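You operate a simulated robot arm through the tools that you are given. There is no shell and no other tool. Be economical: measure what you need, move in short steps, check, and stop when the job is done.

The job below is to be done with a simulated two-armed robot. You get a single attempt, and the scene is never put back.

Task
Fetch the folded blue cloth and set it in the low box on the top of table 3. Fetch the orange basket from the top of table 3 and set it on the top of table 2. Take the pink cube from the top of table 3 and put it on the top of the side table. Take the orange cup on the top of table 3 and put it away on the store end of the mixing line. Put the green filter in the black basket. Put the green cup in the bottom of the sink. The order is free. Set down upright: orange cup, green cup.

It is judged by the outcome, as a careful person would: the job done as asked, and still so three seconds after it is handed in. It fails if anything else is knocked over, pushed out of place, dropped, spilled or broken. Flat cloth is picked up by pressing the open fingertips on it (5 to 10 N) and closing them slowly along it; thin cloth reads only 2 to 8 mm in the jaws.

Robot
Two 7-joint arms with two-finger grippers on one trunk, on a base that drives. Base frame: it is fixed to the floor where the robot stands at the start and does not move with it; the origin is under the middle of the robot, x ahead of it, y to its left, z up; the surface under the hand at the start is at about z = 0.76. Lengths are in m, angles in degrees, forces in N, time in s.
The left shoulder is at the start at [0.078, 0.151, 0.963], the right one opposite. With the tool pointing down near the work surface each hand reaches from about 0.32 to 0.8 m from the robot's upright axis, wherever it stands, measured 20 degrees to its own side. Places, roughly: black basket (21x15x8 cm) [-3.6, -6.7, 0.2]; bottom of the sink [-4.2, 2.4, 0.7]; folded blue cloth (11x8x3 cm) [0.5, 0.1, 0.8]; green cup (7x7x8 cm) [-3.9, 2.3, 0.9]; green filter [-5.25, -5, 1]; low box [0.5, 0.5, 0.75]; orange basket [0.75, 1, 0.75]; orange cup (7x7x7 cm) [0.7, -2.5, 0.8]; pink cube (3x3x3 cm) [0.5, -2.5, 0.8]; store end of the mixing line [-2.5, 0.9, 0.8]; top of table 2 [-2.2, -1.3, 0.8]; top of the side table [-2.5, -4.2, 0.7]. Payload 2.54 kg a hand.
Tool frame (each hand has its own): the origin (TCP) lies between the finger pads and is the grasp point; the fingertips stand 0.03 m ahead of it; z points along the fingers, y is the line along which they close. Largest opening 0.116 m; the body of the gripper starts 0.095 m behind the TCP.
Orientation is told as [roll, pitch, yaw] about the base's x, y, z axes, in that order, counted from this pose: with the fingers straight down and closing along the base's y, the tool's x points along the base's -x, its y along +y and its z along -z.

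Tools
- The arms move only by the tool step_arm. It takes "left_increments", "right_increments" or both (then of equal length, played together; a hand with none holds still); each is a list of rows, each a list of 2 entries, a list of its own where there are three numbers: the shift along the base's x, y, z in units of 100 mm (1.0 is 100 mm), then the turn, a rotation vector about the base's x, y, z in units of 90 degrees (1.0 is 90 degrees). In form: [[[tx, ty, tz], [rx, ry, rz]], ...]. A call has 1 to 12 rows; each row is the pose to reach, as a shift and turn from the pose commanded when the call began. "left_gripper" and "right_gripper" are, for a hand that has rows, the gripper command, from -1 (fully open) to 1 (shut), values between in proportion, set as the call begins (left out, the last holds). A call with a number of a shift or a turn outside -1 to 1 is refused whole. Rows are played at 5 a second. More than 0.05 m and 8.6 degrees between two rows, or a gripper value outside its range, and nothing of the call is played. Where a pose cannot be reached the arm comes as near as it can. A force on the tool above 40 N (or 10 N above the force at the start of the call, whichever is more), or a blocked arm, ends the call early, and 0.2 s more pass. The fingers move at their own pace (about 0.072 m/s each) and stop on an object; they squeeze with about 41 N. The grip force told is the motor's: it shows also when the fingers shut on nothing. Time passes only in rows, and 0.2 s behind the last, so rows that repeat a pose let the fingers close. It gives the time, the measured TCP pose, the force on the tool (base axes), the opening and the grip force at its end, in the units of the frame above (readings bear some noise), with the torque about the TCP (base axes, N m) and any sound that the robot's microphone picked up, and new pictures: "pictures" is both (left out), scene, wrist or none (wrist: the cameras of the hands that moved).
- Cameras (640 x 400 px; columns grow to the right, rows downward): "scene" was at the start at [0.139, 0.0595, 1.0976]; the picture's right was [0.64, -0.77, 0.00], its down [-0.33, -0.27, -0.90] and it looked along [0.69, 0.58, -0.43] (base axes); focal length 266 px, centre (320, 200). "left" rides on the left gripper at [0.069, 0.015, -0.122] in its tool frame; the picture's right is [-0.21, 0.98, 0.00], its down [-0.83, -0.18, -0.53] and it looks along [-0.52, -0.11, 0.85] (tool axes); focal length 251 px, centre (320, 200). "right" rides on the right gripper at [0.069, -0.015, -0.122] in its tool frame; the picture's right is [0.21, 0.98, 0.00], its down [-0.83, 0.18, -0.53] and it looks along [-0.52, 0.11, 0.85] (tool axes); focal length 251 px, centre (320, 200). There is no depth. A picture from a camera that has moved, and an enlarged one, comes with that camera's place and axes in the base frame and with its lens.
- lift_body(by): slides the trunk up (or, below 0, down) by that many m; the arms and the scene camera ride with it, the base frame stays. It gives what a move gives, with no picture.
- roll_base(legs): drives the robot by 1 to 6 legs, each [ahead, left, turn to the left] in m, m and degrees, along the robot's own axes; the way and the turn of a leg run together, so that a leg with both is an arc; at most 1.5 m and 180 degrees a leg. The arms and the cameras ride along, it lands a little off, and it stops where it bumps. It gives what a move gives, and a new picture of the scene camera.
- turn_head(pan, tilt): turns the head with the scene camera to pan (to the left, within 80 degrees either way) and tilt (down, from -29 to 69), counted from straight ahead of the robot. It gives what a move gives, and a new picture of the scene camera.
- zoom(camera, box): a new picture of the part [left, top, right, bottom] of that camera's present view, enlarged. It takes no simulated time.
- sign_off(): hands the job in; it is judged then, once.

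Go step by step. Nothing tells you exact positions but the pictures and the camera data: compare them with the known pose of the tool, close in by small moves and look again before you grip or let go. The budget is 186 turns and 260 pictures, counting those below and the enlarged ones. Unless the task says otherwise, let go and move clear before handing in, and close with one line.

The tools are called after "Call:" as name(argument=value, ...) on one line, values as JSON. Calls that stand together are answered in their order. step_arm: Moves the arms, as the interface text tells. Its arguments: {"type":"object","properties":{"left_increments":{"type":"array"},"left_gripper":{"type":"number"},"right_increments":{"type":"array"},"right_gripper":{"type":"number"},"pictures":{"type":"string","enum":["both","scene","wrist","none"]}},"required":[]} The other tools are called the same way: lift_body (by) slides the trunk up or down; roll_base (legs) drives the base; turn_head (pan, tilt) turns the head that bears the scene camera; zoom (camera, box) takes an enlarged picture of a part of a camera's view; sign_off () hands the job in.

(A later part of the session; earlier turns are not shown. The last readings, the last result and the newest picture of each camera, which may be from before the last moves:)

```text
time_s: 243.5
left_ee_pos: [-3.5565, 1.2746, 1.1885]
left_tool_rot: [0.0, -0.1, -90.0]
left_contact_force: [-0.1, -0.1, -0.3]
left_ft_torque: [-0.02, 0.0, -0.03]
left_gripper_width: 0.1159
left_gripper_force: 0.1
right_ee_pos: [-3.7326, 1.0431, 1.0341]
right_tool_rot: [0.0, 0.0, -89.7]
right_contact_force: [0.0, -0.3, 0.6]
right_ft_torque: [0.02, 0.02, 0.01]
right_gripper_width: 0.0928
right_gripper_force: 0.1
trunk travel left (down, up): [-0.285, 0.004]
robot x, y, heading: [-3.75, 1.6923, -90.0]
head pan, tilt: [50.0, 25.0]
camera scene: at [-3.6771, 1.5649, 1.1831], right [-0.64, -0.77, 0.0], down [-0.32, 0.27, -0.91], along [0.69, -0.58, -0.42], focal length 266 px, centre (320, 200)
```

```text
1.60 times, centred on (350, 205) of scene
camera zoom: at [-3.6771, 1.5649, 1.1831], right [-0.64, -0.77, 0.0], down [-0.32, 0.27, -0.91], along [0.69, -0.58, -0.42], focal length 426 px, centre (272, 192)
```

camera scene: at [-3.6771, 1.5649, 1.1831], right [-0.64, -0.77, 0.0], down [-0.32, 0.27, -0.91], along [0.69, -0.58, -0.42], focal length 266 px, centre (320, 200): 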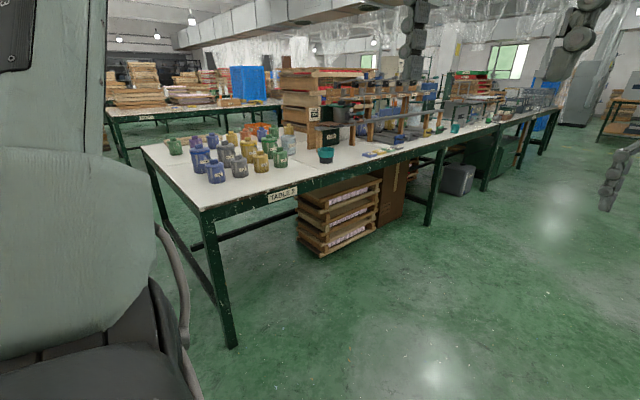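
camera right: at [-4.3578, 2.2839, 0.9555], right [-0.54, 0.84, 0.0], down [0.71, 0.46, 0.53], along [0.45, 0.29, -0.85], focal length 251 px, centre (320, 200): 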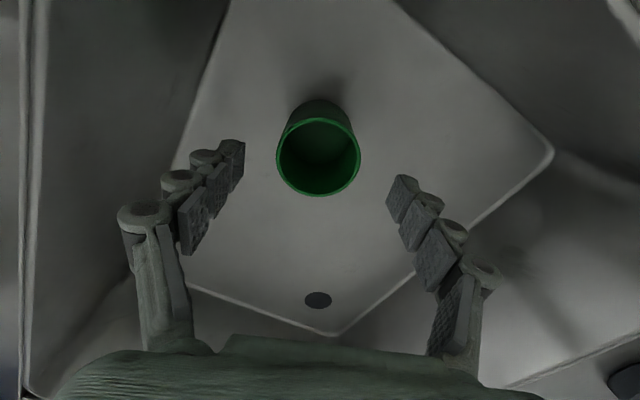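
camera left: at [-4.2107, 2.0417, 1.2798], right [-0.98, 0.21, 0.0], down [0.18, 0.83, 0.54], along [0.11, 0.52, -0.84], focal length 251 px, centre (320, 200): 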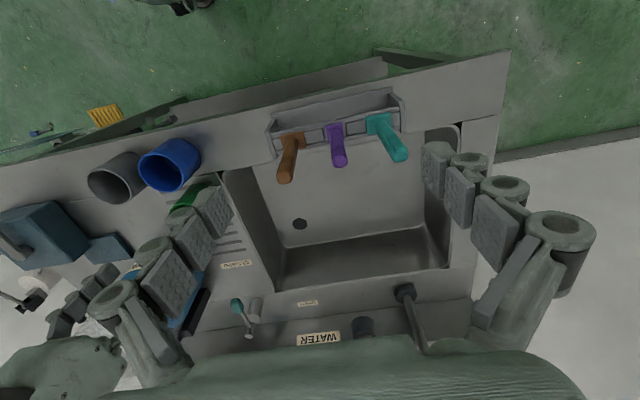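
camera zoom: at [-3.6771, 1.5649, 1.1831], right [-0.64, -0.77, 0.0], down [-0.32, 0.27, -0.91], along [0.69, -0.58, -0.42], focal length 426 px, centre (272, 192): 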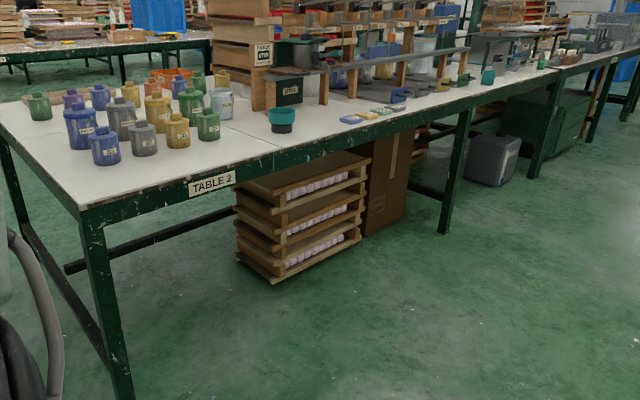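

The store end has free space near (−2.6, 0.8). Now I drive down the aisle, which is clear in the middle.

Call:
roll_base(legs=[[1.5, 0, 0], [1.5, 0, 0], [1.3, 0, 0]])

Call:
turn_head(pan=-25, tilt=12)

```text
time_s: 263.9
left_ee_pos: [-3.4771, -2.9963, 1.1883]
left_tool_rot: [0.0, 0.0, -89.9]
left_contact_force: [-1.2, 0.3, 0.9]
left_ft_torque: [-0.02, 0.02, 0.01]
left_gripper_width: 0.1162
left_gripper_force: 0.2
right_ee_pos: [-3.6508, -3.2252, 1.0342]
right_tool_rot: [-0.1, 0.1, -89.7]
right_contact_force: [-1.0, 0.0, 0.6]
right_ft_torque: [0.02, -0.01, 0.0]
right_gripper_width: 0.0927
right_gripper_force: 0.0
trunk travel left (down, up): [-0.285, 0.004]
robot x, y, heading: [-3.6715, -2.5731, -90.4]
head pan, tilt: [50.0, 25.0]
camera scene: at [-3.5974, -2.704, 1.1831], right [-0.64, -0.77, 0.0], down [-0.32, 0.27, -0.91], along [0.69, -0.58, -0.42], focal length 266 px, centre (320, 200)
```

scene: 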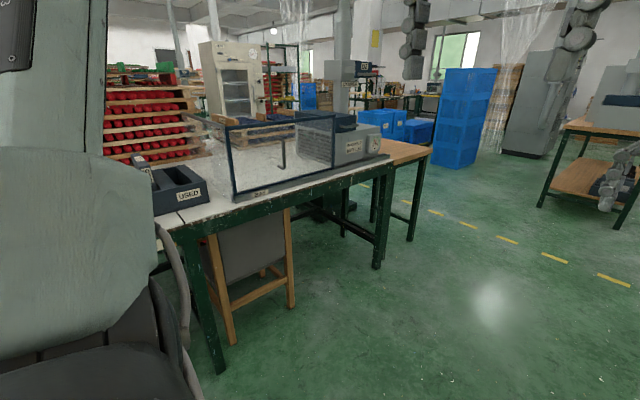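

```text
time_s: 265.4
left_ee_pos: [-3.4767, -2.995, 1.1887]
left_tool_rot: [-0.1, -0.2, -89.9]
left_contact_force: [0.4, 0.2, -0.8]
left_ft_torque: [0.02, 0.01, 0.01]
left_gripper_width: 0.1158
left_gripper_force: 0.0
right_ee_pos: [-3.6517, -3.2257, 1.0336]
right_tool_rot: [-0.1, 0.0, -89.6]
right_contact_force: [-0.2, 0.1, -0.5]
right_ft_torque: [0.01, 0.03, 0.01]
right_gripper_width: 0.093
right_gripper_force: 0.1
trunk travel left (down, up): [-0.285, 0.004]
robot x, y, heading: [-3.6682, -2.577, -89.9]
head pan, tilt: [-25.0, 12.0]
camera scene: at [-3.7073, -2.7292, 1.2042], right [-0.91, 0.42, 0.0], down [0.09, 0.19, -0.98], along [-0.41, -0.89, -0.21], focal length 266 px, centre (320, 200)
```

scene: 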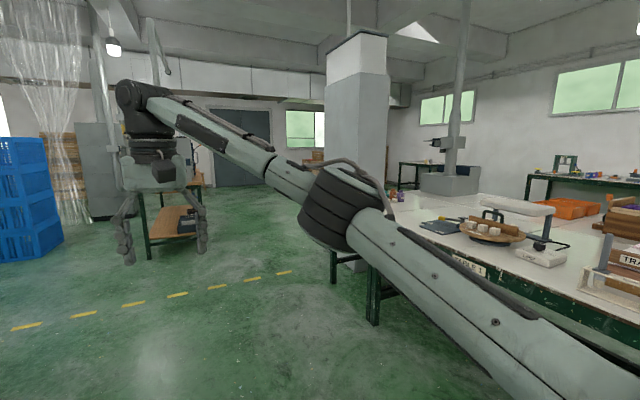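

Call:
roll_base(legs=[[1.4, 0, 0]])

Call:
turn_head(pan=-75, tilt=12)

Call:
turn_head(pan=-40, tilt=20)

```text
time_s: 272.4
left_ee_pos: [-3.4541, -4.4067, 1.1878]
left_tool_rot: [0.0, -0.2, -88.8]
left_contact_force: [-0.3, -0.7, 0.4]
left_ft_torque: [-0.01, -0.02, 0.01]
left_gripper_width: 0.116
left_gripper_force: 0.0
right_ee_pos: [-3.625, -4.6408, 1.0335]
right_tool_rot: [-0.1, 0.0, -88.4]
right_contact_force: [0.3, 0.7, -0.1]
right_ft_torque: [0.0, -0.01, -0.01]
right_gripper_width: 0.0929
right_gripper_force: 0.0
trunk travel left (down, up): [-0.285, 0.004]
robot x, y, heading: [-3.6543, -3.9932, -89.1]
head pan, tilt: [-25.0, 12.0]
camera scene: at [-3.6901, -4.1454, 1.2042], right [-0.91, 0.4, 0.0], down [0.08, 0.19, -0.98], along [-0.4, -0.89, -0.21], focal length 266 px, centre (320, 200)
```

scene: 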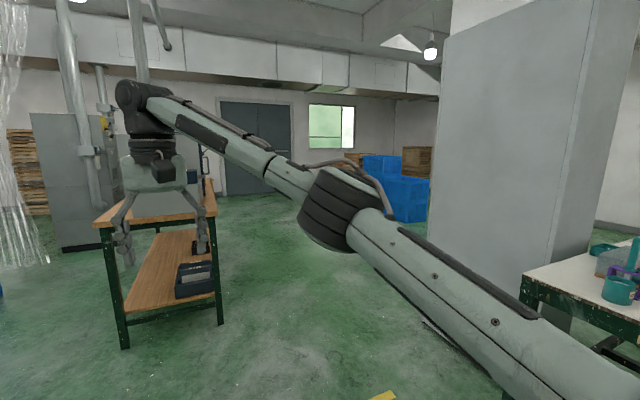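

```text
time_s: 273.6
left_ee_pos: [-3.4543, -4.4068, 1.1882]
left_tool_rot: [0.0, -0.1, -88.8]
left_contact_force: [0.2, 0.1, 0.5]
left_ft_torque: [-0.02, -0.03, 0.0]
left_gripper_width: 0.1162
left_gripper_force: 0.1
right_ee_pos: [-3.6247, -4.6409, 1.0334]
right_tool_rot: [-0.1, 0.0, -88.4]
right_contact_force: [-0.3, -0.6, -0.4]
right_ft_torque: [0.0, 0.03, -0.02]
right_gripper_width: 0.0927
right_gripper_force: 0.1
trunk travel left (down, up): [-0.285, 0.004]
robot x, y, heading: [-3.655, -3.9933, -88.7]
head pan, tilt: [-75.0, 12.0]
camera scene: at [-3.7419, -4.086, 1.2042], right [-0.28, 0.96, 0.0], down [0.2, 0.06, -0.98], along [-0.94, -0.27, -0.21], focal length 266 px, centre (320, 200)
```

scene: 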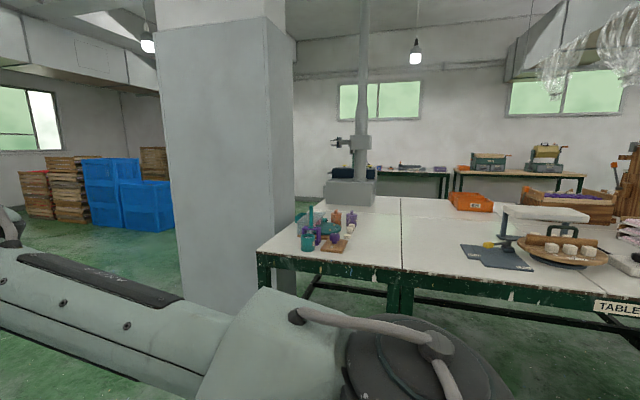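

```text
time_s: 274.6
left_ee_pos: [-3.4533, -4.4067, 1.1884]
left_tool_rot: [0.0, -0.1, -88.7]
left_contact_force: [0.1, 0.0, 0.0]
left_ft_torque: [0.02, -0.03, 0.0]
left_gripper_width: 0.1158
left_gripper_force: 0.1
right_ee_pos: [-3.6246, -4.6405, 1.0334]
right_tool_rot: [-0.1, 0.0, -88.6]
right_contact_force: [-0.7, -0.4, 0.2]
right_ft_torque: [0.03, 0.01, 0.02]
right_gripper_width: 0.0927
right_gripper_force: 0.0
trunk travel left (down, up): [-0.285, 0.004]
robot x, y, heading: [-3.6506, -3.995, -88.7]
head pan, tilt: [-40.0, 20.0]
camera scene: at [-3.7108, -4.1324, 1.1912], right [-0.78, 0.63, 0.0], down [0.21, 0.27, -0.94], along [-0.59, -0.73, -0.34], focal length 266 px, centre (320, 200)
```

scene: 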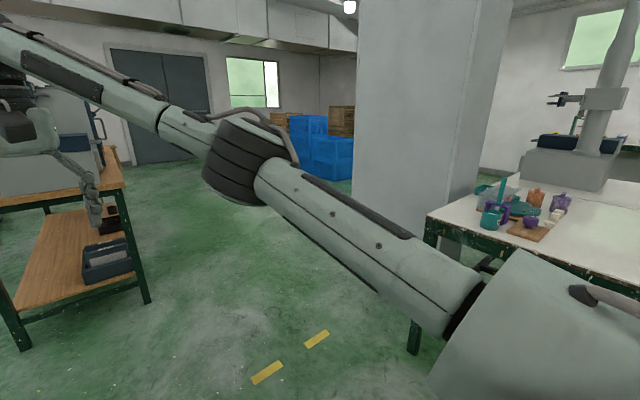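

Call:
zoom(camera="scene", box=[400, 80, 640, 270])

Call:
zoom(camera="scene", box=[0, 100, 200, 330])

```text
2.11 times, centred on (520, 175) of scene
camera zoom: at [-3.7108, -4.1324, 1.1912], right [-0.78, 0.63, 0.0], down [0.21, 0.27, -0.94], along [-0.59, -0.73, -0.34], focal length 561 px, centre (-101, 253)
```

zoom: 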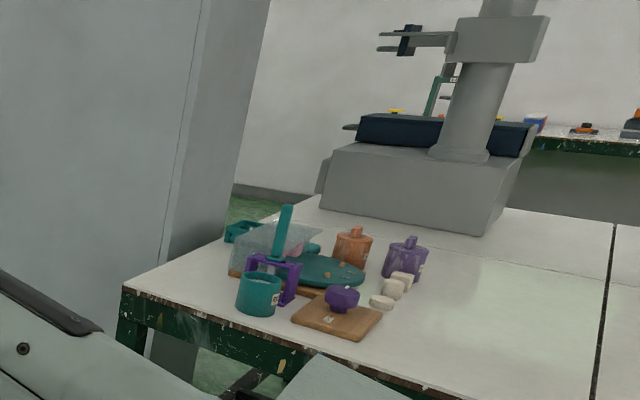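

```text
1.74 times, centred on (100, 215) of scene
camera zoom: at [-3.7108, -4.1324, 1.1912], right [-0.78, 0.63, 0.0], down [0.21, 0.27, -0.94], along [-0.59, -0.73, -0.34], focal length 463 px, centre (703, 174)
```

zoom: 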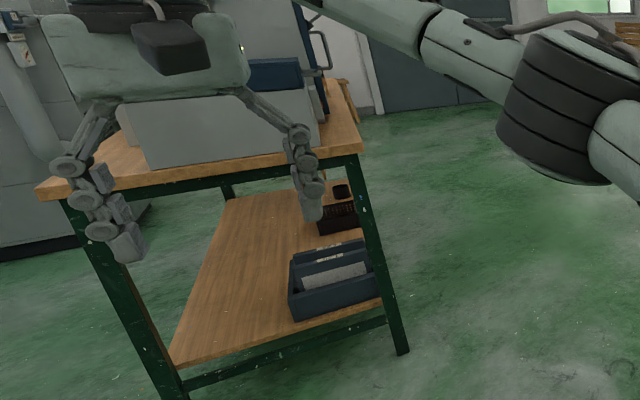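

The filter is not on the visible faces of the column (≈ x −5.4…−4.96, y −5.4…−4.7). I drive past it to look at its other sides; the black basket is on the low shelf of the wooden bench at about (−3.6, −6.8).

Call:
roll_base(legs=[[0, -0.6, 0], [1.5, 0, 0], [0.4, 0, 0]])

Call:
turn_head(pan=-80, tilt=10)

Call:
turn_head(pan=30, tilt=30)

```text
time_s: 290.0
left_ee_pos: [-3.9826, -6.3124, 1.189]
left_tool_rot: [0.0, -0.1, -87.6]
left_contact_force: [-0.1, 0.2, 0.9]
left_ft_torque: [0.02, -0.04, 0.01]
left_gripper_width: 0.116
left_gripper_force: 0.0
right_ee_pos: [-4.1482, -6.5495, 1.0343]
right_tool_rot: [-0.1, 0.0, -87.3]
right_contact_force: [-0.1, -0.8, 0.3]
right_ft_torque: [0.04, -0.02, 0.03]
right_gripper_width: 0.0928
right_gripper_force: 0.0
trunk travel left (down, up): [-0.285, 0.004]
robot x, y, heading: [-4.1902, -5.9042, -87.6]
head pan, tilt: [-40.0, 20.0]
camera scene: at [-4.2446, -6.0445, 1.1911], right [-0.79, 0.61, 0.0], down [0.21, 0.27, -0.94], along [-0.57, -0.74, -0.34], focal length 266 px, centre (320, 200)
```

scene: 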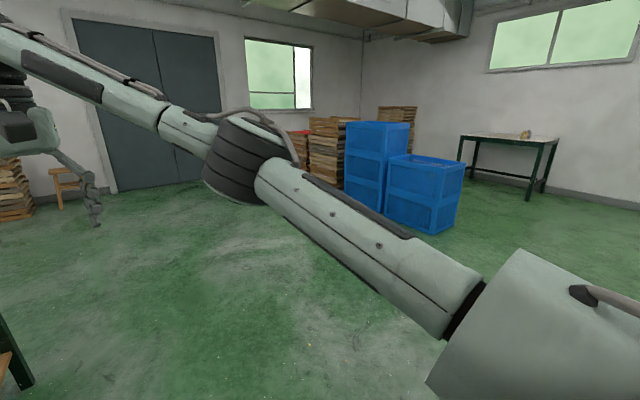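

```text
time_s: 291.1
left_ee_pos: [-3.9819, -6.3123, 1.1894]
left_tool_rot: [0.0, -0.1, -87.6]
left_contact_force: [0.3, -0.3, 0.8]
left_ft_torque: [-0.01, 0.0, -0.04]
left_gripper_width: 0.1163
left_gripper_force: 0.0
right_ee_pos: [-4.1462, -6.5486, 1.0345]
right_tool_rot: [0.0, 0.0, -87.3]
right_contact_force: [-0.3, -0.7, -0.3]
right_ft_torque: [0.03, 0.02, 0.0]
right_gripper_width: 0.0929
right_gripper_force: 0.0
trunk travel left (down, up): [-0.285, 0.004]
robot x, y, heading: [-4.1891, -5.9001, -87.7]
head pan, tilt: [-80.0, 10.0]
camera scene: at [-4.2786, -5.9903, 1.2075], right [-0.22, 0.98, 0.0], down [0.17, 0.04, -0.98], along [-0.96, -0.21, -0.17], focal length 266 px, centre (320, 200)
```

scene: 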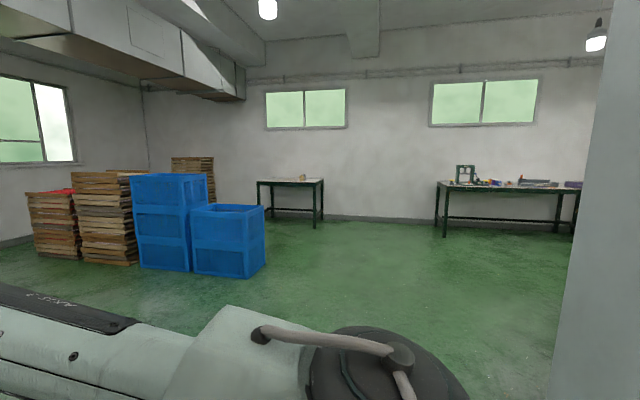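

```text
time_s: 293.0
left_ee_pos: [-3.9813, -6.3109, 1.1888]
left_tool_rot: [-0.1, -0.1, -87.6]
left_contact_force: [0.3, 0.1, -0.8]
left_ft_torque: [0.02, 0.02, 0.02]
left_gripper_width: 0.1159
left_gripper_force: 0.0
right_ee_pos: [-4.1468, -6.5491, 1.0337]
right_tool_rot: [0.0, 0.0, -87.2]
right_contact_force: [0.4, -0.3, 0.0]
right_ft_torque: [0.05, 0.0, -0.05]
right_gripper_width: 0.0929
right_gripper_force: 0.0
trunk travel left (down, up): [-0.285, 0.004]
robot x, y, heading: [-4.1933, -5.9025, -87.6]
head pan, tilt: [30.0, 30.0]
camera scene: at [-4.1394, -6.0466, 1.1752], right [-0.84, -0.54, 0.0], down [-0.27, 0.42, -0.87], along [0.46, -0.73, -0.5], focal length 266 px, centre (320, 200)
```

scene: 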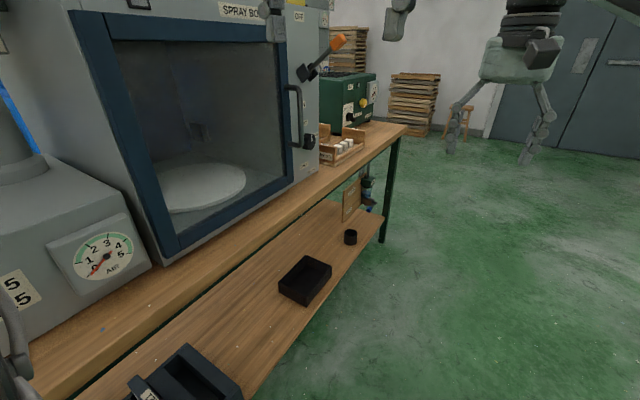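

The black basket is on the low shelf at about (−3.60, −6.77), just under the bench top. Now I turn right to see the column's far sides for the filter.

Call:
roll_base(legs=[[0, -0.3, 0], [0, 0, -90]])

Call:
turn_head(pan=-45, tilt=10)

```text
time_s: 300.5
left_ee_pos: [-4.9114, -6.1074, 1.1889]
left_tool_rot: [0.0, -0.1, -179.9]
left_contact_force: [0.1, -0.2, 0.2]
left_ft_torque: [0.0, 0.02, 0.02]
left_gripper_width: 0.1158
left_gripper_force: 0.0
right_ee_pos: [-5.141, -5.9317, 1.0352]
right_tool_rot: [-0.1, 0.0, -179.5]
right_contact_force: [-0.4, 0.5, -0.4]
right_ft_torque: [0.03, 0.03, 0.02]
right_gripper_width: 0.0927
right_gripper_force: 0.0
trunk travel left (down, up): [-0.285, 0.004]
robot x, y, heading: [-4.4941, -5.914, -179.8]
head pan, tilt: [30.0, 30.0]
camera scene: at [-4.6388, -5.9593, 1.1752], right [-0.5, 0.87, 0.0], down [0.43, 0.25, -0.87], along [-0.75, -0.43, -0.5], focal length 266 px, centre (320, 200)
```

scene: 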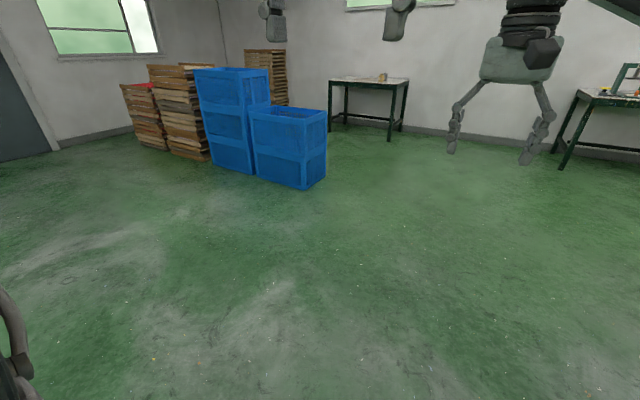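

```text
time_s: 301.9
left_ee_pos: [-4.9104, -6.1078, 1.1885]
left_tool_rot: [-0.1, -0.1, -179.8]
left_contact_force: [-0.2, -0.1, 0.1]
left_ft_torque: [-0.01, 0.0, -0.01]
left_gripper_width: 0.116
left_gripper_force: 0.0
right_ee_pos: [-5.1413, -5.9325, 1.0342]
right_tool_rot: [-0.1, 0.0, -179.5]
right_contact_force: [-0.6, 0.3, 0.4]
right_ft_torque: [-0.01, 0.01, -0.03]
right_gripper_width: 0.0927
right_gripper_force: 0.1
trunk travel left (down, up): [-0.285, 0.004]
robot x, y, heading: [-4.4942, -5.9146, -180.0]
head pan, tilt: [-45.0, 10.0]
camera scene: at [-4.6264, -5.8484, 1.2075], right [0.71, 0.71, 0.0], down [0.12, -0.12, -0.98], along [-0.7, 0.69, -0.17], focal length 266 px, centre (320, 200)
```

scene: 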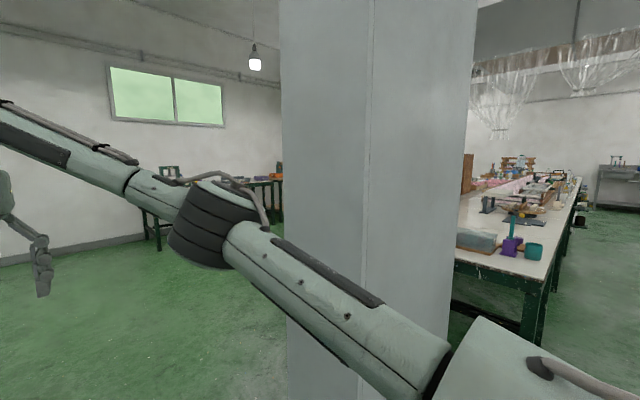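

The filter must be on the column's west face (x ≈ −5.3). I drive around to that side and face it.

Call:
roll_base(legs=[[1.5, 0, 0], [0.4, 0, 0], [0, 0, -90], [0, 0, -90], [0, 0.9, 0]])

Call:
turn_head(pan=0, tilt=10)

```text
time_s: 328.0
left_ee_pos: [-5.9484, -4.809, 1.1892]
left_tool_rot: [-0.1, -0.1, -1.0]
left_contact_force: [-0.7, -0.6, 0.3]
left_ft_torque: [-0.01, 0.03, -0.01]
left_gripper_width: 0.1161
left_gripper_force: 0.0
right_ee_pos: [-5.721, -4.9873, 1.0341]
right_tool_rot: [-0.1, 0.0, -0.6]
right_contact_force: [0.0, 0.1, -0.5]
right_ft_torque: [-0.01, -0.03, -0.01]
right_gripper_width: 0.0927
right_gripper_force: 0.1
trunk travel left (down, up): [-0.285, 0.004]
robot x, y, heading: [-6.3683, -4.9944, -1.0]
head pan, tilt: [-45.0, 10.0]
camera scene: at [-6.2358, -5.06, 1.2075], right [-0.72, -0.69, 0.0], down [-0.12, 0.12, -0.98], along [0.68, -0.71, -0.17], focal length 266 px, centre (320, 200)
```

scene: 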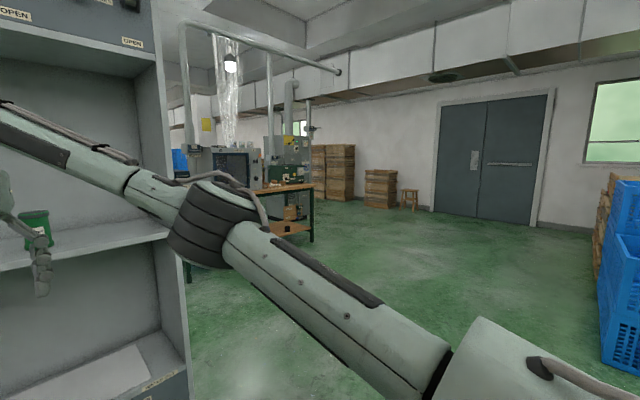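

```text
time_s: 329.1
left_ee_pos: [-5.9463, -4.8092, 1.1878]
left_tool_rot: [-0.1, 0.0, -1.0]
left_contact_force: [0.4, 0.2, -0.4]
left_ft_torque: [-0.05, -0.01, 0.0]
left_gripper_width: 0.1161
left_gripper_force: 0.0
right_ee_pos: [-5.7208, -4.9869, 1.0332]
right_tool_rot: [-0.1, -0.1, -0.6]
right_contact_force: [-0.7, 0.2, 0.2]
right_ft_torque: [0.0, -0.04, -0.04]
right_gripper_width: 0.0927
right_gripper_force: 0.0
trunk travel left (down, up): [-0.285, 0.004]
robot x, y, heading: [-6.372, -4.9912, -0.6]
head pan, tilt: [0.0, 10.0]
camera scene: at [-6.2074, -4.9949, 1.2075], right [-0.02, -1.0, 0.0], down [-0.17, 0.0, -0.98], along [0.98, -0.02, -0.17], focal length 266 px, centre (320, 200)
```

scene: 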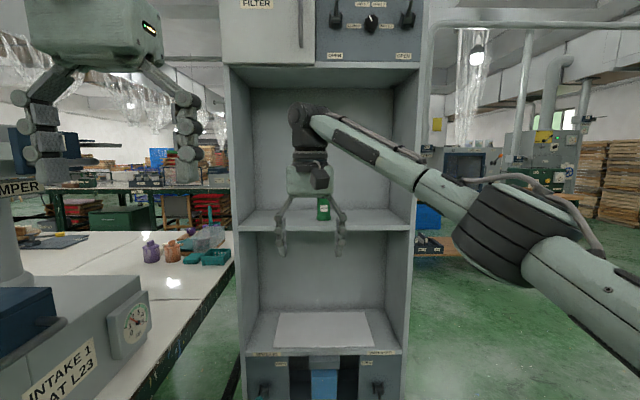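

It is an open cabinet, and the green filter stands on its middle shelf. I zoom in.

Call:
zoom(camera="scene", box=[220, 60, 430, 260])

Call:
zoom(camera="right", box=[100, 100, 540, 400])

```text
2.00 times, centred on (325, 160) of scene
camera zoom: at [-6.2074, -4.9949, 1.2075], right [-0.02, -1.0, 0.0], down [-0.17, 0.0, -0.98], along [0.98, -0.02, -0.17], focal length 533 px, centre (310, 280)
```

zoom: 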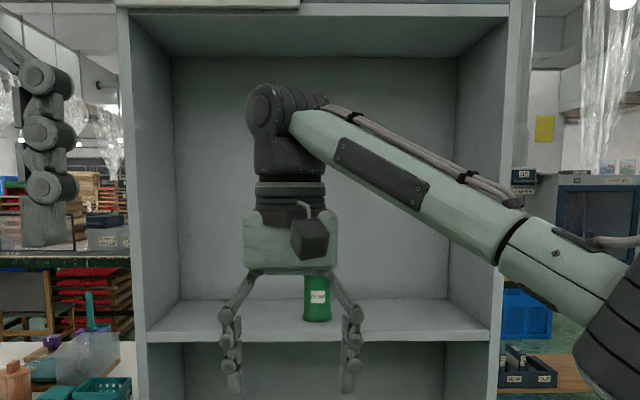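

```text
1.33 times, centred on (320, 250) of right
camera zoom: at [-5.7896, -5.0007, 1.1557], right [-0.2, 0.98, 0.0], down [0.83, 0.17, 0.53], along [0.52, 0.11, -0.85], focal length 335 px, centre (320, 133)
```

zoom: 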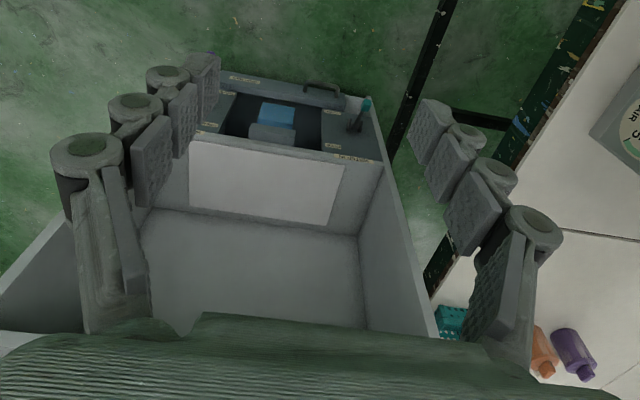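

The filter is a small canister (≈5.5 cm wide) at about (−5.135, −5.03) on the shelf at z ≈ 0.93. I raise the right hand, tuck the left, shift right a little and look at its height.

Call:
step_arm(right_increments=[[[0, 0, 0.35], [0, 0, 0]], [[0, 0, 0.7], [0, 0, 0]], [[0, 0, 1.0], [0, 0, 0]]], left_increments=[[[0, -0.3, 0], [0, 0, 0]], [[0, -0.6, 0], [0, 0, 0]], [[0, -0.8, 0], [0, 0, 0]]], right_gripper=-0.7, pictures="none")

Call:
roll_base(legs=[[0, -0.13, 0.6], [0.3, 0, 0]])

Call:
zoom(camera="scene", box=[200, 80, 440, 280])

```text
time_s: 329.9
left_ee_pos: [-5.9461, -4.8826, 1.1872]
left_tool_rot: [-0.1, -0.1, -0.7]
left_contact_force: [-0.2, 0.1, -0.1]
left_ft_torque: [-0.01, 0.04, -0.01]
left_gripper_width: 0.1162
left_gripper_force: 0.0
left hand out of reach, approached as far as the arm can: row 3
right_ee_pos: [-5.7181, -4.9847, 1.1233]
right_tool_rot: [-0.1, 0.0, -0.5]
right_contact_force: [0.1, 0.2, 0.9]
right_ft_torque: [-0.02, 0.02, 0.0]
right_gripper_width: 0.0984
right_gripper_force: 0.0
right hand out of reach, approached as far as the arm can: row 3
trunk travel left (down, up): [-0.285, 0.004]
robot x, y, heading: [-6.3688, -4.9939, -1.0]
head pan, tilt: [0.0, 10.0]
```

```text
time_s: 333.5
left_ee_pos: [-5.6487, -5.0155, 1.1881]
left_tool_rot: [-0.1, 0.0, -0.6]
left_contact_force: [-0.7, -0.1, -0.5]
left_ft_torque: [0.02, 0.05, 0.01]
left_gripper_width: 0.1162
left_gripper_force: 0.1
right_ee_pos: [-5.42, -5.1177, 1.1233]
right_tool_rot: [-0.1, 0.1, -0.3]
right_contact_force: [-0.1, 0.4, -0.9]
right_ft_torque: [0.0, -0.03, -0.01]
right_gripper_width: 0.0985
right_gripper_force: 0.1
trunk travel left (down, up): [-0.285, 0.004]
robot x, y, heading: [-6.0698, -5.1262, -0.4]
head pan, tilt: [0.0, 10.0]
camera scene: at [-5.9071, -5.1283, 1.2074], right [-0.01, -1.0, 0.0], down [-0.17, 0.0, -0.98], along [0.98, -0.01, -0.17], focal length 266 px, centre (320, 200)
```

scene: 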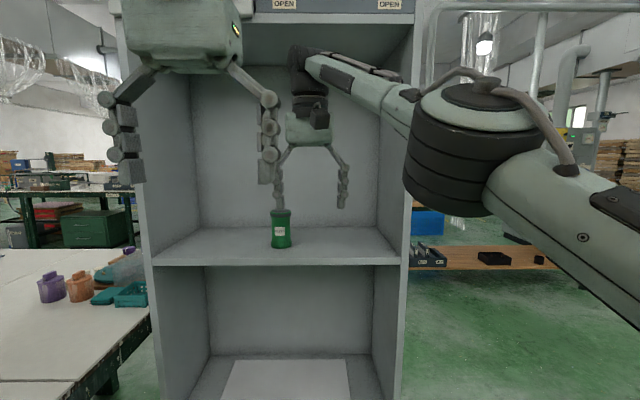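

```text
2.00 times, centred on (320, 180) of scene
camera zoom: at [-5.9071, -5.1283, 1.2074], right [-0.01, -1.0, 0.0], down [-0.17, 0.0, -0.98], along [0.98, -0.01, -0.17], focal length 533 px, centre (320, 240)
```

zoom: 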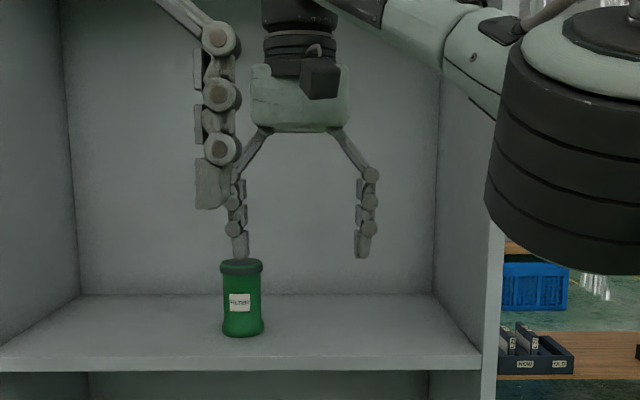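

Filter: axis ≈ (−5.195, −5.03), base z ≈ 0.95, top ≈ 1.06. I align the right hand in y, tuck the left away, and drive forward 0.2 m so the open fingers come over it (tips at 1.09).

Call:
step_arm(right_increments=[[[0, 0.2, 0], [0, 0, 0]], [[0, 0.5, 0], [0, 0, 0]], [[0, 0.84, 0], [0, 0, 0]]], left_increments=[[[-0.3, 0.3, 0], [0, 0, 0]], [[-0.6, 0.6, 0], [0, 0, 0]], [[-0.7, 0.9, 0], [0, 0, 0]]], pictures="none")

Call:
roll_base(legs=[[0.15, 0, 0]])

Call:
zoom(camera="scene", box=[200, 80, 440, 280])

Call:
zoom(camera="right", box=[0, 0, 640, 400])

```text
time_s: 334.3
left_ee_pos: [-5.7204, -4.9271, 1.1868]
left_tool_rot: [-0.2, -0.2, -0.7]
left_contact_force: [-0.6, -0.4, 0.1]
left_ft_torque: [0.02, 0.01, -0.01]
left_gripper_width: 0.1159
left_gripper_force: 0.1
right_ee_pos: [-5.4398, -5.0665, 1.1194]
right_tool_rot: [-0.1, 0.0, -0.3]
right_contact_force: [-0.4, 0.4, -1.0]
right_ft_torque: [0.01, -0.02, 0.0]
right_gripper_width: 0.0988
right_gripper_force: 0.1
right hand out of reach, approached as far as the arm can: row 1, 2, 3
trunk travel left (down, up): [-0.285, 0.004]
robot x, y, heading: [-6.0654, -5.1264, -0.7]
head pan, tilt: [0.0, 10.0]
```

```text
time_s: 335.7
left_ee_pos: [-5.5703, -4.9289, 1.1868]
left_tool_rot: [0.0, -0.1, -0.7]
left_contact_force: [0.2, 0.2, -0.6]
left_ft_torque: [-0.01, 0.06, 0.0]
left_gripper_width: 0.1162
left_gripper_force: 0.0
right_ee_pos: [-5.2895, -5.0679, 1.1174]
right_tool_rot: [-0.1, 0.0, -0.3]
right_contact_force: [0.0, 0.0, -0.7]
right_ft_torque: [0.01, 0.05, -0.02]
right_gripper_width: 0.0988
right_gripper_force: 0.0
trunk travel left (down, up): [-0.285, 0.004]
robot x, y, heading: [-5.922, -5.131, -0.8]
head pan, tilt: [0.0, 10.0]
camera scene: at [-5.7581, -5.1301, 1.2073], right [-0.01, -1.0, 0.0], down [-0.17, 0.0, -0.98], along [0.98, -0.01, -0.17], focal length 266 px, centre (320, 200)
```

scene: 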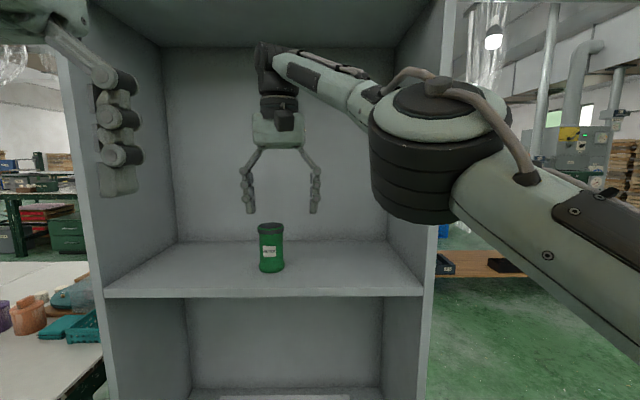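

```text
2.00 times, centred on (320, 180) of scene
camera zoom: at [-5.7581, -5.1301, 1.2073], right [-0.01, -1.0, 0.0], down [-0.17, 0.0, -0.98], along [0.98, -0.01, -0.17], focal length 533 px, centre (320, 240)
```

zoom: 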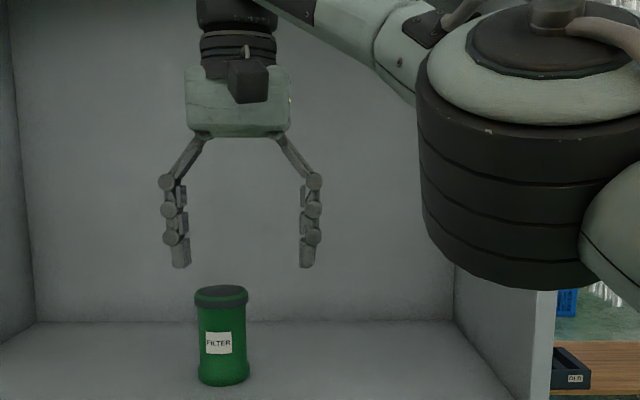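

```text
1.00 times, centred on (320, 200) of right (not enlarged: the box is as wide or as high as the picture)
camera zoom: at [-5.3591, -5.0825, 1.2408], right [-0.21, 0.98, 0.0], down [0.83, 0.18, 0.53], along [0.52, 0.11, -0.85], focal length 251 px, centre (320, 200)
```

zoom: 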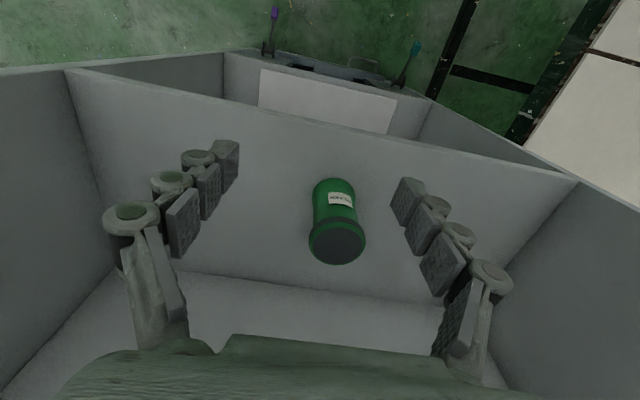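

Refined: filter axis (−5.197, −5.03), top 1.05. I nudge the base by 0.09 m ahead and 0.04 m left to centre the hand.

Call:
roll_base(legs=[[0.092, 0.038, 0.5]])

Call:
zoom(camera="right", box=[0, 0, 640, 400])

```text
time_s: 336.8
left_ee_pos: [-5.4802, -4.8881, 1.1875]
left_tool_rot: [0.0, -0.1, -0.2]
left_contact_force: [1.2, 0.0, 0.2]
left_ft_torque: [-0.02, 0.08, -0.02]
left_gripper_width: 0.116
left_gripper_force: 0.0
right_ee_pos: [-5.1987, -5.0247, 1.1202]
right_tool_rot: [-0.1, 0.0, 0.2]
right_contact_force: [0.3, 1.4, -1.1]
right_ft_torque: [-0.04, 0.03, 0.04]
right_gripper_width: 0.0989
right_gripper_force: 0.2
trunk travel left (down, up): [-0.285, 0.004]
robot x, y, heading: [-5.8268, -5.0902, -0.1]
head pan, tilt: [0.0, 10.0]
camera scene: at [-5.6658, -5.0907, 1.2074], right [0.0, -1.0, 0.0], down [-0.17, 0.0, -0.98], along [0.98, 0.0, -0.17], focal length 266 px, centre (320, 200)
```

scene: 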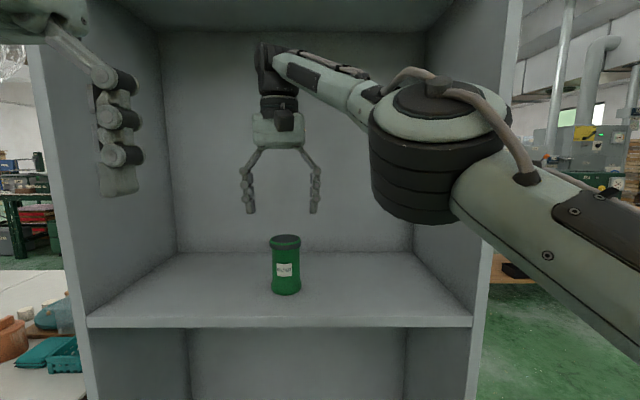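

```text
1.00 times, centred on (320, 200) of right (not enlarged: the box is as wide or as high as the picture)
camera zoom: at [-5.2672, -5.0399, 1.2407], right [-0.22, 0.98, 0.0], down [0.83, 0.18, 0.53], along [0.52, 0.11, -0.85], focal length 251 px, centre (320, 200)
```

zoom: 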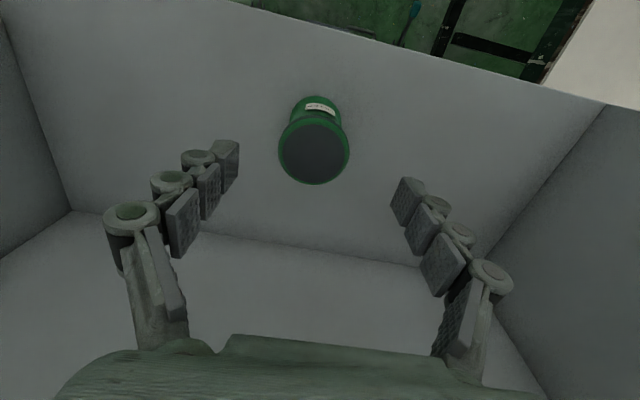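

Centred. I descend around the canister and close.

Call:
step_arm(right_increments=[[[0.04, -0.04, -0.25], [0, 0, 0]], [[0.04, -0.04, -0.5], [0, 0, 0]], [[0.04, -0.04, -0.75], [0, 0, 0]], [[0.04, -0.04, -1.0], [0, 0, 0]]], pictures="wrist")

```text
time_s: 337.8
left_ee_pos: [-5.4798, -4.8886, 1.1885]
left_tool_rot: [-0.1, -0.2, -0.3]
left_contact_force: [0.0, -0.4, 0.3]
left_ft_torque: [0.03, 0.02, 0.0]
left_gripper_width: 0.116
left_gripper_force: 0.1
right_ee_pos: [-5.196, -5.0306, 1.0202]
right_tool_rot: [-0.1, 0.0, 0.2]
right_contact_force: [-0.2, 0.1, -0.4]
right_ft_torque: [0.04, 0.0, 0.01]
right_gripper_width: 0.0982
right_gripper_force: 0.2
trunk travel left (down, up): [-0.285, 0.004]
robot x, y, heading: [-5.8286, -5.093, -0.1]
head pan, tilt: [0.0, 10.0]
camera right: at [-5.2644, -5.0453, 1.1423], right [-0.22, 0.98, 0.0], down [0.82, 0.18, 0.53], along [0.52, 0.11, -0.85], focal length 251 px, centre (320, 200)
```

right: 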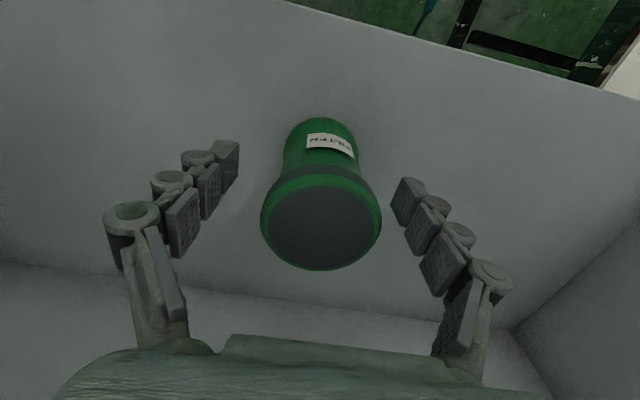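

Call:
step_arm(right_increments=[[[0, 0, -0.1], [0, 0, 0]], [[0, 0, -0.15], [0, 0, 0]]], pictures="none")

Call:
step_arm(right_increments=[[[0, 0, 0], [0, 0, 0]], [[0, 0, 0], [0, 0, 0]], [[0, 0, 0], [0, 0, 0]], [[0, 0, 0], [0, 0, 0]], [[0, 0, 0.2], [0, 0, 0]], [[0, 0, 0.5], [0, 0, 0]], [[0, 0, 0.8], [0, 0, 0]]], right_gripper=1, pictures="both")

```text
time_s: 338.4
left_ee_pos: [-5.4798, -4.8872, 1.1885]
left_tool_rot: [-0.2, -0.2, -0.2]
left_contact_force: [0.1, 0.1, 0.2]
left_ft_torque: [0.0, -0.01, 0.0]
left_gripper_width: 0.116
left_gripper_force: 0.2
right_ee_pos: [-5.1946, -5.0304, 1.0047]
right_tool_rot: [-0.2, -0.1, 0.1]
right_contact_force: [-0.5, 1.1, -0.2]
right_ft_torque: [0.01, -0.02, 0.02]
right_gripper_width: 0.0987
right_gripper_force: 0.1
trunk travel left (down, up): [-0.285, 0.004]
robot x, y, heading: [-5.831, -5.0912, -0.3]
head pan, tilt: [0.0, 10.0]
```

```text
time_s: 340.0
left_ee_pos: [-5.4804, -4.8869, 1.1872]
left_tool_rot: [-0.1, -0.2, -0.3]
left_contact_force: [0.2, -0.2, -0.5]
left_ft_torque: [0.0, -0.03, -0.01]
left_gripper_width: 0.1159
left_gripper_force: 0.1
right_ee_pos: [-5.1961, -5.0277, 1.085]
right_tool_rot: [-0.1, 0.0, 0.2]
right_contact_force: [-0.5, 0.5, -1.6]
right_ft_torque: [0.0, 0.04, 0.04]
right_gripper_width: 0.0565
right_gripper_force: 41.1
trunk travel left (down, up): [-0.285, 0.004]
robot x, y, heading: [-5.8266, -5.0881, -0.5]
head pan, tilt: [0.0, 10.0]
camera scene: at [-5.6671, -5.0907, 1.2075], right [0.0, -1.0, 0.0], down [-0.17, 0.0, -0.98], along [0.98, 0.0, -0.17], focal length 266 px, centre (320, 200)
camera right: at [-5.2652, -5.0427, 1.2068], right [-0.22, 0.98, 0.0], down [0.83, 0.18, 0.53], along [0.52, 0.11, -0.85], focal length 251 px, centre (320, 200)
```

scene: 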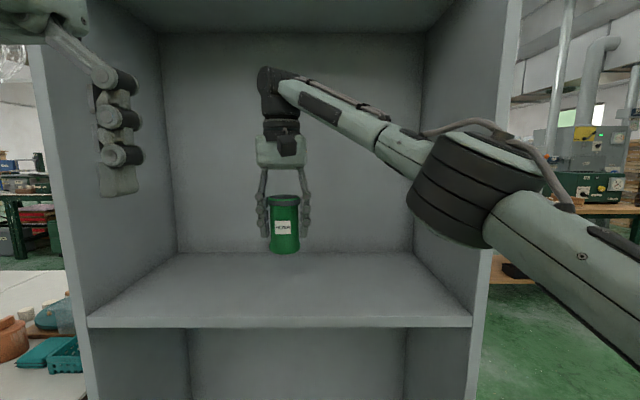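
right: 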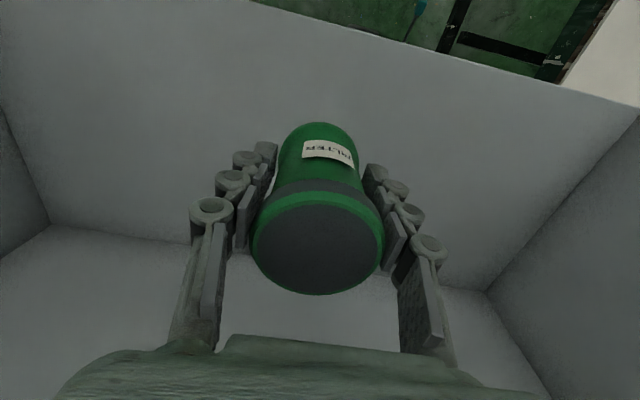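

The filter is held. I back out of the cabinet and drive round to the west side of the bench with the black basket.

Call:
roll_base(legs=[[-0.7, 0, 0], [0, -0.85, 0.4], [1.5, 0, 0], [0.15, -0.87, 0]])

Call:
turn_head(pan=0, tilt=35)

```text
time_s: 367.1
left_ee_pos: [-4.5104, -6.5511, 1.1881]
left_tool_rot: [-0.1, -0.1, 0.9]
left_contact_force: [-0.6, -0.6, -1.1]
left_ft_torque: [-0.02, 0.0, 0.01]
left_gripper_width: 0.1159
left_gripper_force: 0.2
right_ee_pos: [-4.2243, -6.686, 1.0853]
right_tool_rot: [-0.1, 0.0, 1.3]
right_contact_force: [0.1, -0.8, -1.9]
right_ft_torque: [0.0, -0.02, -0.02]
right_gripper_width: 0.0565
right_gripper_force: 40.7
trunk travel left (down, up): [-0.285, 0.004]
robot x, y, heading: [-4.8519, -6.763, 0.8]
head pan, tilt: [0.0, 10.0]
camera scene: at [-4.6941, -6.7579, 1.2075], right [0.02, -1.0, 0.0], down [-0.17, 0.0, -0.98], along [0.98, 0.02, -0.17], focal length 266 px, centre (320, 200)
```

scene: 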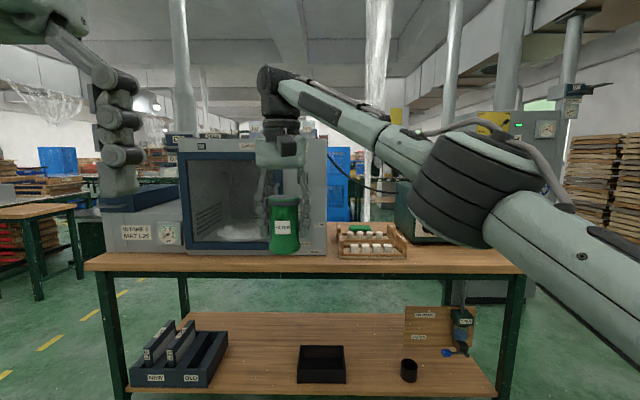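

```text
time_s: 368.0
left_ee_pos: [-4.512, -6.5505, 1.1889]
left_tool_rot: [-0.1, -0.2, 0.8]
left_contact_force: [0.7, 1.2, -0.2]
left_ft_torque: [0.0, 0.0, 0.02]
left_gripper_width: 0.1162
left_gripper_force: 0.0
right_ee_pos: [-4.2243, -6.6858, 1.0848]
right_tool_rot: [-0.1, 0.1, 1.3]
right_contact_force: [0.9, 0.0, -1.7]
right_ft_torque: [0.03, 0.01, 0.0]
right_gripper_width: 0.0563
right_gripper_force: 40.8
trunk travel left (down, up): [-0.285, 0.004]
robot x, y, heading: [-4.8593, -6.7601, 0.9]
head pan, tilt: [0.0, 35.0]
camera scene: at [-4.699, -6.7579, 1.1674], right [0.02, -1.0, 0.0], down [-0.57, -0.01, -0.82], along [0.82, 0.01, -0.57], focal length 266 px, centre (320, 200)
```

scene: 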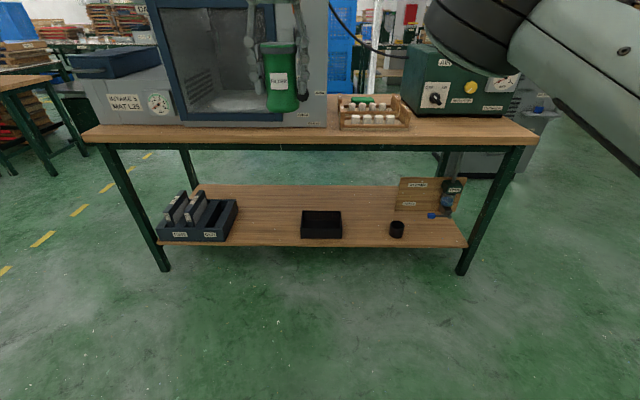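

The basket spans x −3.668…−3.52, y −6.86…−6.64, rim z ≈ 0.28, under the bench top (edge x ≈ −3.75, underside ≈ 0.71). I will tilt the hand 60° forward, low, and reach in under the top. First I lower the trunk and tilt.

Call:
lift_body(by=-0.28)

Call:
step_arm(right_increments=[[[0, 0, -0.1], [0, -0.085, 0]], [[0, -0.05, -0.2], [0, -0.17, 0]], [[0, -0.1, -0.3], [0, -0.255, 0]], [[0, -0.2, -0.4], [0, -0.34, 0]], [[0, -0.3, -0.5], [0, -0.425, 0]], [[0, -0.4, -0.6], [0, -0.51, 0]], [[0, -0.5, -0.7], [0, -0.595, 0]], [[0, -0.6, -0.8], [0, -0.667, 0]]], pictures="both")

```text
time_s: 370.9
left_ee_pos: [-4.5124, -6.5498, 0.9083]
left_tool_rot: [-0.1, -0.2, 0.9]
left_contact_force: [-0.1, 0.5, -0.1]
left_ft_torque: [-0.01, 0.01, -0.02]
left_gripper_width: 0.1163
left_gripper_force: 0.1
right_ee_pos: [-4.2246, -6.6855, 0.8049]
right_tool_rot: [-0.2, 0.0, 1.3]
right_contact_force: [-0.1, 0.2, -1.3]
right_ft_torque: [0.01, 0.03, 0.01]
right_gripper_width: 0.0564
right_gripper_force: 41.1
trunk travel left (down, up): [-0.005, 0.284]
robot x, y, heading: [-4.8542, -6.76, 0.6]
head pan, tilt: [0.0, 35.0]
```

```text
time_s: 372.6
left_ee_pos: [-4.512, -6.5512, 0.909]
left_tool_rot: [-0.2, -0.1, 0.9]
left_contact_force: [-0.4, 0.3, 0.1]
left_ft_torque: [0.0, 0.0, 0.03]
left_gripper_width: 0.116
left_gripper_force: 0.2
right_ee_pos: [-4.2247, -6.7454, 0.7248]
right_tool_rot: [-2.2, -60.2, 2.5]
right_contact_force: [-0.2, -0.3, -1.5]
right_ft_torque: [0.0, 0.02, -0.05]
right_gripper_width: 0.0566
right_gripper_force: 41.1
trunk travel left (down, up): [-0.005, 0.284]
robot x, y, heading: [-4.8581, -6.7598, 1.0]
head pan, tilt: [0.0, 35.0]
camera scene: at [-4.6991, -6.7579, 0.8874], right [0.02, -1.0, 0.0], down [-0.57, -0.01, -0.82], along [0.82, 0.01, -0.57], focal length 266 px, centre (320, 200)
camera right: at [-4.3642, -6.7614, 0.7253], right [-0.12, 0.97, -0.2], down [-0.05, 0.2, 0.98], along [0.99, 0.12, 0.03], focal length 251 px, centre (320, 200)
```

scene: 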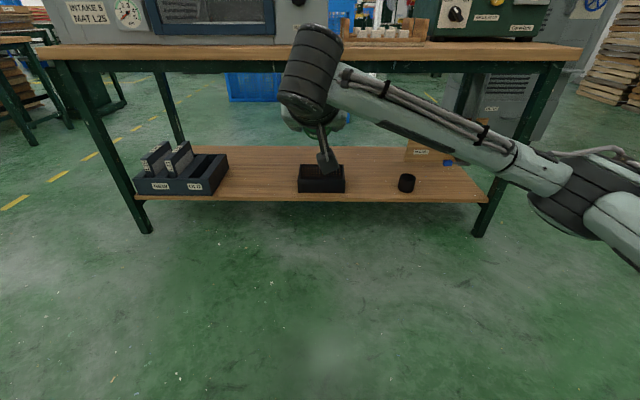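
right: 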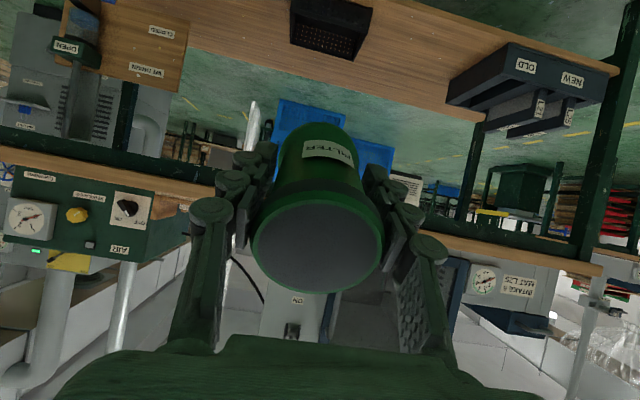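

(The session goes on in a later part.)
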